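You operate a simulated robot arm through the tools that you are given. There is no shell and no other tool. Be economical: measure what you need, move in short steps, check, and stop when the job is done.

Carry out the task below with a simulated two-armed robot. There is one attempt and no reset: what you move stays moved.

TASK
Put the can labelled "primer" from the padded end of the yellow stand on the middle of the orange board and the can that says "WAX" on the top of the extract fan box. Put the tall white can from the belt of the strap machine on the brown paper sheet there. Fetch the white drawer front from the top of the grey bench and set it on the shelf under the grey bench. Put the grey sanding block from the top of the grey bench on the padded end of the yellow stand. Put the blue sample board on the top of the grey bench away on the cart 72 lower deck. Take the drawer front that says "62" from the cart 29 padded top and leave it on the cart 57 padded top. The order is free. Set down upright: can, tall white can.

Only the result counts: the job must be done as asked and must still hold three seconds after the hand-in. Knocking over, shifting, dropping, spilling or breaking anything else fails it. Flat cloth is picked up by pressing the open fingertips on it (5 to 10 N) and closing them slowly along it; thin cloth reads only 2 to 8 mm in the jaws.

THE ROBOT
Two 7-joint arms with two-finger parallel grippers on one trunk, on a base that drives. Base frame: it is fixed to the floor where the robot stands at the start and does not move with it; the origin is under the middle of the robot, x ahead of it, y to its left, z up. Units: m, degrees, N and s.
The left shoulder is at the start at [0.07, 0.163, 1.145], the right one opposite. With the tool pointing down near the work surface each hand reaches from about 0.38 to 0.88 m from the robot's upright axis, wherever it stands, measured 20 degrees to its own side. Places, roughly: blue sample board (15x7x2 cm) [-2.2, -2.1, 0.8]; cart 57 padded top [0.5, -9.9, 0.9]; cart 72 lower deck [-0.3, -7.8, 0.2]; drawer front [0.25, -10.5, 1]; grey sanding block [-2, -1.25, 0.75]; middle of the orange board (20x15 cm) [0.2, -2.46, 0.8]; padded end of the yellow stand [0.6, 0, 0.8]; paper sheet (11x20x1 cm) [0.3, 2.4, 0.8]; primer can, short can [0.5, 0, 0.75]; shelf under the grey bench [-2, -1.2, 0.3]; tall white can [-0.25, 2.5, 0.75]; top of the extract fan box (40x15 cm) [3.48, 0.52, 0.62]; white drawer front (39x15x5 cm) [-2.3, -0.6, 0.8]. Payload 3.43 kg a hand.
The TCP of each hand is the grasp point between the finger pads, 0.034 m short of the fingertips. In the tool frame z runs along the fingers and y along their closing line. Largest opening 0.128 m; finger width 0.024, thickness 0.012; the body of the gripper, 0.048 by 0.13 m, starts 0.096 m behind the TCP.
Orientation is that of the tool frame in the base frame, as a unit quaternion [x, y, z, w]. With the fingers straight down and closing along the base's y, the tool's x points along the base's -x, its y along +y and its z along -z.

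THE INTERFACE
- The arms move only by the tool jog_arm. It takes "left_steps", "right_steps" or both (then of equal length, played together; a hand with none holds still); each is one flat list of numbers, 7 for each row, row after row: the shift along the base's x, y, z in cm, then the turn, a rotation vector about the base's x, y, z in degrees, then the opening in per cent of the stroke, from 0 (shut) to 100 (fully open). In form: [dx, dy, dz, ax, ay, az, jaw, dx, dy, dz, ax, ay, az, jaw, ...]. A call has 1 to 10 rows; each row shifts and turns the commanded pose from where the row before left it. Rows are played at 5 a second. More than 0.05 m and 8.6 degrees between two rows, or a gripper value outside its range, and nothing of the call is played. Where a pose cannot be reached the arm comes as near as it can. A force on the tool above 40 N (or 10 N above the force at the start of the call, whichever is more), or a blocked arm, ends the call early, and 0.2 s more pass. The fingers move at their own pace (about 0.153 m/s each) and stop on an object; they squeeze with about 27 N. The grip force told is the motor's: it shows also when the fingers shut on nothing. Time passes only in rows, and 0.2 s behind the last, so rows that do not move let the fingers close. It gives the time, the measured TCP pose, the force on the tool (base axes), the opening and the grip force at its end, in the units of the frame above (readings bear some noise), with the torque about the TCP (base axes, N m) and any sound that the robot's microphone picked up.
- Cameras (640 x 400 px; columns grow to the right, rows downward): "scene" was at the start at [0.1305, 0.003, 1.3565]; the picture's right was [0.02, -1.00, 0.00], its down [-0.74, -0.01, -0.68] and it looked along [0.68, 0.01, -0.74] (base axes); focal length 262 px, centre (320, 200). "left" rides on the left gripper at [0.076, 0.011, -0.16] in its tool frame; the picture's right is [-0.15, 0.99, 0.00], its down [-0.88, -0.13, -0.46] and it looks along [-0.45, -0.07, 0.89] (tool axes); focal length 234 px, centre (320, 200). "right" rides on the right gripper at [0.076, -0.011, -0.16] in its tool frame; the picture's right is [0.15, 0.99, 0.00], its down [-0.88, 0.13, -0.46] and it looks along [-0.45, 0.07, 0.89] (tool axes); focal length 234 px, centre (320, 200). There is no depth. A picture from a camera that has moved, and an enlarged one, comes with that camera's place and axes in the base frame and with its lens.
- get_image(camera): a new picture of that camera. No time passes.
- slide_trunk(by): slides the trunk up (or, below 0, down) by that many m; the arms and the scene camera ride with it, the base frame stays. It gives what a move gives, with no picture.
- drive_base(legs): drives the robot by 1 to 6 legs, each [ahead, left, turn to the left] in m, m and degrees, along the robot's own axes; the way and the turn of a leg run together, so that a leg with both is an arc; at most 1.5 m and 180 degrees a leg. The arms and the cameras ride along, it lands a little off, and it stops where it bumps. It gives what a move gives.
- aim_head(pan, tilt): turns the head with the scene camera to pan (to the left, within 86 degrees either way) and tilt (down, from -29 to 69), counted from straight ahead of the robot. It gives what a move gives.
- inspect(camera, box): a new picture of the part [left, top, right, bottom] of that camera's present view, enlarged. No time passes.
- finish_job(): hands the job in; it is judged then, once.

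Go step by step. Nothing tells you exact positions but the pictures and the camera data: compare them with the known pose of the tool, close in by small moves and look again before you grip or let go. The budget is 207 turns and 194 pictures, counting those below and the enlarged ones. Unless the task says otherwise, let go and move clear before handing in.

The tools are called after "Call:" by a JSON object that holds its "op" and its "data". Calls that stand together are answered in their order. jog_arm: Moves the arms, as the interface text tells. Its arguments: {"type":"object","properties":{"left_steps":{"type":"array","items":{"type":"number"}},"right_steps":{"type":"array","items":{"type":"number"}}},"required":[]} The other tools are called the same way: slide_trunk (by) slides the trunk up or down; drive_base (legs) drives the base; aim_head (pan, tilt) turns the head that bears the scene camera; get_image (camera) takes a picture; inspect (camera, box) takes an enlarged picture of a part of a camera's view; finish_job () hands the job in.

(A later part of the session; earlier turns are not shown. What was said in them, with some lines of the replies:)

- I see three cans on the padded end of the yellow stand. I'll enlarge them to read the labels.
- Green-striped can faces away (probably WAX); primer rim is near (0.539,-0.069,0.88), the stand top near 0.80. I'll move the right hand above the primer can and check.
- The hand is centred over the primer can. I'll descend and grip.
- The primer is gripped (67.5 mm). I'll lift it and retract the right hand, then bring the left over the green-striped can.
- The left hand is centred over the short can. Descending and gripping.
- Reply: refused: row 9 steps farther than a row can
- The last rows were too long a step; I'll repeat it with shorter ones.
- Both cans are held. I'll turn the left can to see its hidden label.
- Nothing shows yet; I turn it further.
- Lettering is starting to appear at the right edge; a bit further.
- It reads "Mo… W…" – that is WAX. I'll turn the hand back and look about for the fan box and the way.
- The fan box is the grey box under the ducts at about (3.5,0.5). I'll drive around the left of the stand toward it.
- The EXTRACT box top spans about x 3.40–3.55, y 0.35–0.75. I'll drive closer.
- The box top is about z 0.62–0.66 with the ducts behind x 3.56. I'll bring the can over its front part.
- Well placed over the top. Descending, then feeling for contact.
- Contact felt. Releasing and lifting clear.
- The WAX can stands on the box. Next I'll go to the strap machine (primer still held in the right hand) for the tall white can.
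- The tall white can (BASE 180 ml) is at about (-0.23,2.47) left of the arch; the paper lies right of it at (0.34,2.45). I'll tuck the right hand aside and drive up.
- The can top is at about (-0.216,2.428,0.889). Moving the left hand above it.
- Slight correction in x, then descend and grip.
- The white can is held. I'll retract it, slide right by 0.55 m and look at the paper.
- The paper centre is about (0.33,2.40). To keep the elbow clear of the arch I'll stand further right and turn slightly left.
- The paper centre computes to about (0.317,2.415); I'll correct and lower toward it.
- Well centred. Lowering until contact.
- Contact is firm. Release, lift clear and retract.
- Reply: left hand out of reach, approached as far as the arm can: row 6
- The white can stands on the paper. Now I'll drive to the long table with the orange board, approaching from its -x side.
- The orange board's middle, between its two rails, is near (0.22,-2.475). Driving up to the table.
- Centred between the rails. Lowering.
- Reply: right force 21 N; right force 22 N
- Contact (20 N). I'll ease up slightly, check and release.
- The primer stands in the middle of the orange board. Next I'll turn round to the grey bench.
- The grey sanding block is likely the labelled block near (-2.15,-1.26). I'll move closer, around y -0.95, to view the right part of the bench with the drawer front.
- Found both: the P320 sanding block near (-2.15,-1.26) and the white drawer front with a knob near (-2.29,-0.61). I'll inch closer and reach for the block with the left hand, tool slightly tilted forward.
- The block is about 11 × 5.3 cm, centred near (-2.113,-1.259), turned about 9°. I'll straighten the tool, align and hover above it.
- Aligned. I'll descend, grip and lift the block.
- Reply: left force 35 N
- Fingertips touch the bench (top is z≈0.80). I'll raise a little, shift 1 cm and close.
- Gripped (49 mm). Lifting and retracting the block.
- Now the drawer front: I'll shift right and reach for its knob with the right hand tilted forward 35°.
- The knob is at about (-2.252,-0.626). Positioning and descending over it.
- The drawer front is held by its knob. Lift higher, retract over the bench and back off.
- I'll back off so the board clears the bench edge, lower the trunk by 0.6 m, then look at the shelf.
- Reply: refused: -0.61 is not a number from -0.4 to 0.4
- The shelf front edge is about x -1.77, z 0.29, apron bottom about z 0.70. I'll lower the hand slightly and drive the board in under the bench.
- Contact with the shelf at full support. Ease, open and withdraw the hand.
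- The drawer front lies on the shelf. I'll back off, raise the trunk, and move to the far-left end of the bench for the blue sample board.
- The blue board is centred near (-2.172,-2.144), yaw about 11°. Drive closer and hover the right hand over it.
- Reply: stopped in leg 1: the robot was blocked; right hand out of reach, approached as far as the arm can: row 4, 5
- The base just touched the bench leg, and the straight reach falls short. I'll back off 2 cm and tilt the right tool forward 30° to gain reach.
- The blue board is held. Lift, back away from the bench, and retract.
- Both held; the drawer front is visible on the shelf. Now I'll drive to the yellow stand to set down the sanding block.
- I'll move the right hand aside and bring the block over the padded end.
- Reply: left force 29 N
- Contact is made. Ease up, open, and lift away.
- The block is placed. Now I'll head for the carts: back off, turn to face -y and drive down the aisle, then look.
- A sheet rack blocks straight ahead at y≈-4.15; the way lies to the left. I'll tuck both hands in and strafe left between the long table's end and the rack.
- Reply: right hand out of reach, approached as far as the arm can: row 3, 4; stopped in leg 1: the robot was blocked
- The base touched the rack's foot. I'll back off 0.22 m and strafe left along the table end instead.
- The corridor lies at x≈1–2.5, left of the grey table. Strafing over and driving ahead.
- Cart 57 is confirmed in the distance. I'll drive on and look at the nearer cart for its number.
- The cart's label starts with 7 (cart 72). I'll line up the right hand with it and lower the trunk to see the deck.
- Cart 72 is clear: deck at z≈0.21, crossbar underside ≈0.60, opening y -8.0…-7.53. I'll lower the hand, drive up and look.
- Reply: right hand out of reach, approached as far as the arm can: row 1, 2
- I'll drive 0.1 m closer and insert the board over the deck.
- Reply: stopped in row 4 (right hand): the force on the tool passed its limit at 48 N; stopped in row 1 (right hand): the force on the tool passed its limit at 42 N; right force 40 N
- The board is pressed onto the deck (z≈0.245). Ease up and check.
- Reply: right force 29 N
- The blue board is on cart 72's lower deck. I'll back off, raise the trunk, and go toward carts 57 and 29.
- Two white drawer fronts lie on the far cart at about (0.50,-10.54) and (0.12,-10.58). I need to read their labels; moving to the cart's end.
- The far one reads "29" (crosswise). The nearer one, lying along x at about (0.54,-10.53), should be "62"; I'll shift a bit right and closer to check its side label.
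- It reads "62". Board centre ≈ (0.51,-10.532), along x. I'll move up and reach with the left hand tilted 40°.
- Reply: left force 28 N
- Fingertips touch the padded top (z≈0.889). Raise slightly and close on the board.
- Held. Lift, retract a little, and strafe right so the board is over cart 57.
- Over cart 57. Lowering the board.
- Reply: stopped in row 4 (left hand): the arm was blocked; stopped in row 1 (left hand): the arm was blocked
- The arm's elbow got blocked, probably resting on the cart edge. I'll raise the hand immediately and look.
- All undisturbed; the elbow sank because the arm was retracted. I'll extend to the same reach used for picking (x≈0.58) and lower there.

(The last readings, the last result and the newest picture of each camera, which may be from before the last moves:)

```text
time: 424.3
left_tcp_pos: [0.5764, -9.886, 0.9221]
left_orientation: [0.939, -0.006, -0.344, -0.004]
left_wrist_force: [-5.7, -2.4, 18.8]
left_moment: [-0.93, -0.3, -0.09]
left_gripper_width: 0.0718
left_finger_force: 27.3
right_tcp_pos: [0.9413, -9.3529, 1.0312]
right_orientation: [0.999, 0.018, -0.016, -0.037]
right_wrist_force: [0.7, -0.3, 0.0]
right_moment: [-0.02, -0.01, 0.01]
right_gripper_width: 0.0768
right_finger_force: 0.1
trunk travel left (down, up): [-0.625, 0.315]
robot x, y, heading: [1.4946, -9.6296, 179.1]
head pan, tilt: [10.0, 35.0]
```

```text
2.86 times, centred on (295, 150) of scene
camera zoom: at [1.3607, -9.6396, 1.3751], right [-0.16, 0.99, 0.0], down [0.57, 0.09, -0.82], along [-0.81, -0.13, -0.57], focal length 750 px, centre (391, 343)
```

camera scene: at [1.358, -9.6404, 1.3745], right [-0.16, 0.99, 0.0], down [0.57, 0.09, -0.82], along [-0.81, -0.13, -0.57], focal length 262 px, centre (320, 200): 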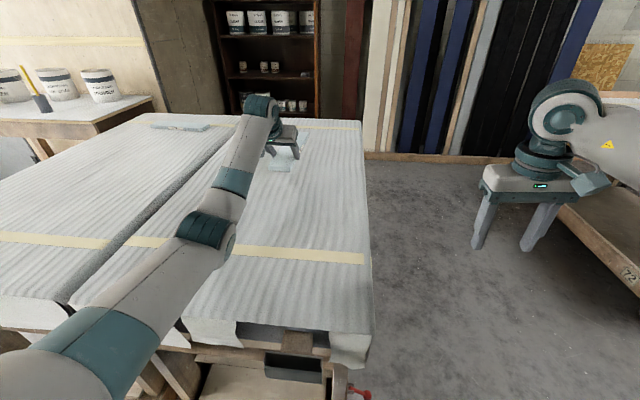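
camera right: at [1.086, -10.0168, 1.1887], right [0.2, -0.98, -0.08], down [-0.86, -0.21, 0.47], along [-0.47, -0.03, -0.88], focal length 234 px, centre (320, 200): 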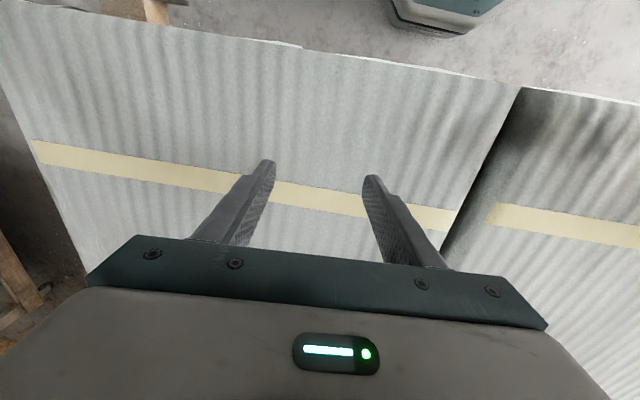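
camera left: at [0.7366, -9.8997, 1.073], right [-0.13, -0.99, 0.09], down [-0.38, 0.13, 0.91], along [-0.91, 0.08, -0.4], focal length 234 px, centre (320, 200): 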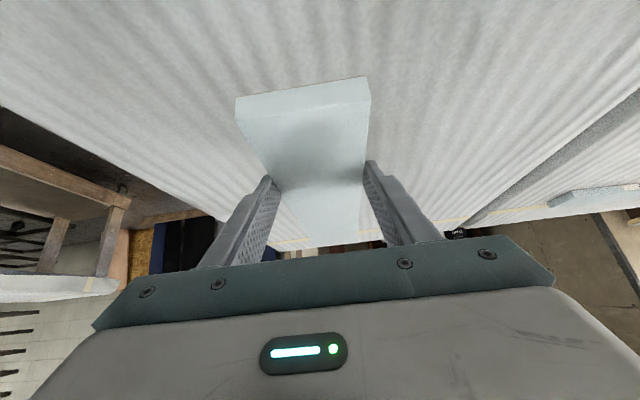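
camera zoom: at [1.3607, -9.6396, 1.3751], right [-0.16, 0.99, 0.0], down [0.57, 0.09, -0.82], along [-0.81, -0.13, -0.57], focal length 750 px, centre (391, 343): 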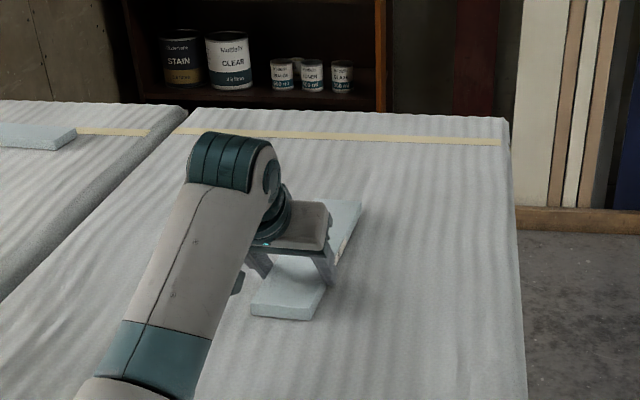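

Board rests on cart 57. Ease up, open, lift straight up, then back away.

Call:
{"op": "jog_arm", "data": {"left_steps": [0, 0, 0.5, 0, 0, 0, 0, 0, 0, 0, 0, 0, 0, 70, 0, 0, 0, 0, 0, 0, 85, 0, 0, 0, 0, 0, 0, 85, 0, 0, 3, 0, 0, 0, 85, 0, 0, 4, 0, 0, 0, 85, 0, 0, 4, 0, 0, 0, 85, 0, 0, 4, 0, 0, 0, 85, 0, 0, 4, 0, 0, 0, 85]}}

Call:
{"op": "drive_base", "data": {"legs": [[-0.6, 0, 0]]}}

Call:
{"op": "get_image", "data": {"camera": "scene"}}

Call:
{"op": "inspect", "data": {"camera": "scene", "box": [180, 80, 380, 230]}}

```text
time: 426.3
left_tcp_pos: [0.5778, -9.8852, 1.108]
left_orientation: [0.94, -0.006, -0.341, -0.005]
left_wrist_force: [0.2, 1.5, -0.5]
left_moment: [-0.04, -0.01, 0.01]
left_gripper_width: 0.1091
left_finger_force: 0.0
right_tcp_pos: [0.9396, -9.3527, 1.0316]
right_orientation: [0.999, 0.018, -0.015, -0.037]
right_wrist_force: [-0.4, -0.4, -0.7]
right_moment: [-0.02, 0.03, -0.01]
right_gripper_width: 0.0768
right_finger_force: 0.1
trunk travel left (down, up): [-0.625, 0.315]
robot x, y, heading: [1.4952, -9.6289, 178.8]
head pan, tilt: [10.0, 35.0]
```

```text
time: 429.7
left_tcp_pos: [1.1757, -9.8955, 1.108]
left_orientation: [0.94, -0.007, -0.341, -0.006]
left_wrist_force: [-0.1, -0.1, -0.7]
left_moment: [-0.01, 0.02, -0.01]
left_gripper_width: 0.109
left_finger_force: 0.0
right_tcp_pos: [1.54, -9.3635, 1.0313]
right_orientation: [0.999, 0.018, -0.015, -0.038]
right_wrist_force: [0.2, 0.8, -1.2]
right_moment: [-0.01, 0.0, -0.01]
right_gripper_width: 0.0771
right_finger_force: 0.1
trunk travel left (down, up): [-0.625, 0.315]
robot x, y, heading: [2.0972, -9.6437, 178.8]
head pan, tilt: [10.0, 35.0]
```

```text
44 pictures are left
camera scene: at [1.9587, -9.6511, 1.3746], right [-0.15, 0.99, 0.0], down [0.57, 0.09, -0.82], along [-0.81, -0.13, -0.57], focal length 262 px, centre (320, 200)
```

scene: 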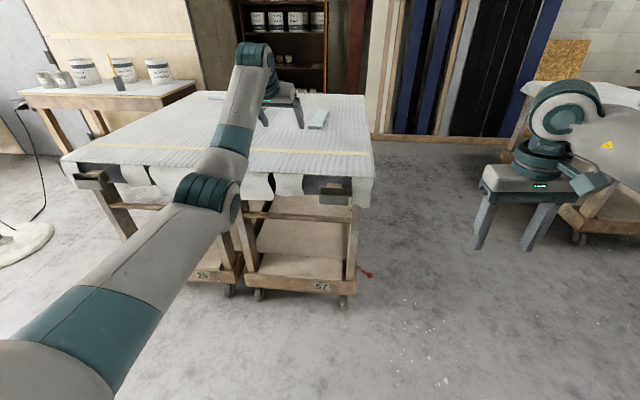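

```text
2.67 times, centred on (280, 155) of scene
camera zoom: at [1.9587, -9.6511, 1.3746], right [-0.15, 0.99, 0.0], down [0.57, 0.09, -0.82], along [-0.81, -0.13, -0.57], focal length 700 px, centre (427, 320)
```

zoom: 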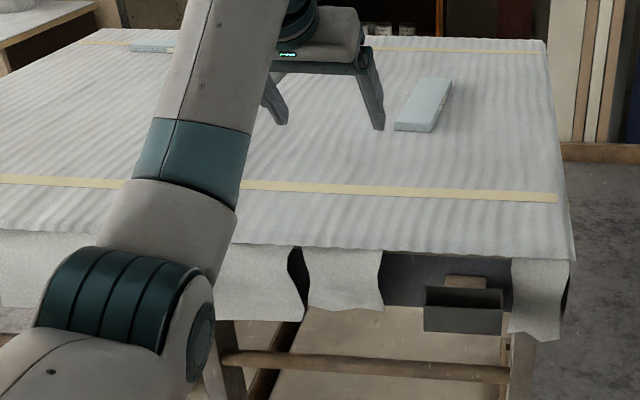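

The two carts read 29 and 57 and board "62" lies on cart 57. All seven placements are done and both hands are empty, so I'm handing in.

Call:
{"op": "finish_job", "data": {}}

```text
The job is handed in.
```

All seven placements are done and the job is handed in; I did not see the result of the judging.

- **Cans:** The primer stands in the middle of the orange board, the WAX can is on the extract fan box, and the tall white can is on the paper sheet, all upright.
- **Drawer fronts:** The white one is on the shelf under the grey bench, and "62" is on the cart 57 padded top.
- **Other items:** The grey sanding block is on the padded end of the yellow stand, and the blue sample board is on the cart 72 lower deck.

**Bumps along the way:** The robot's base touched the grey bench once and the sheet rack once. The left arm also pressed on something, probably cart 57, while I was lowering "62". I saw nothing knocked over or moved in the pictures afterwards.
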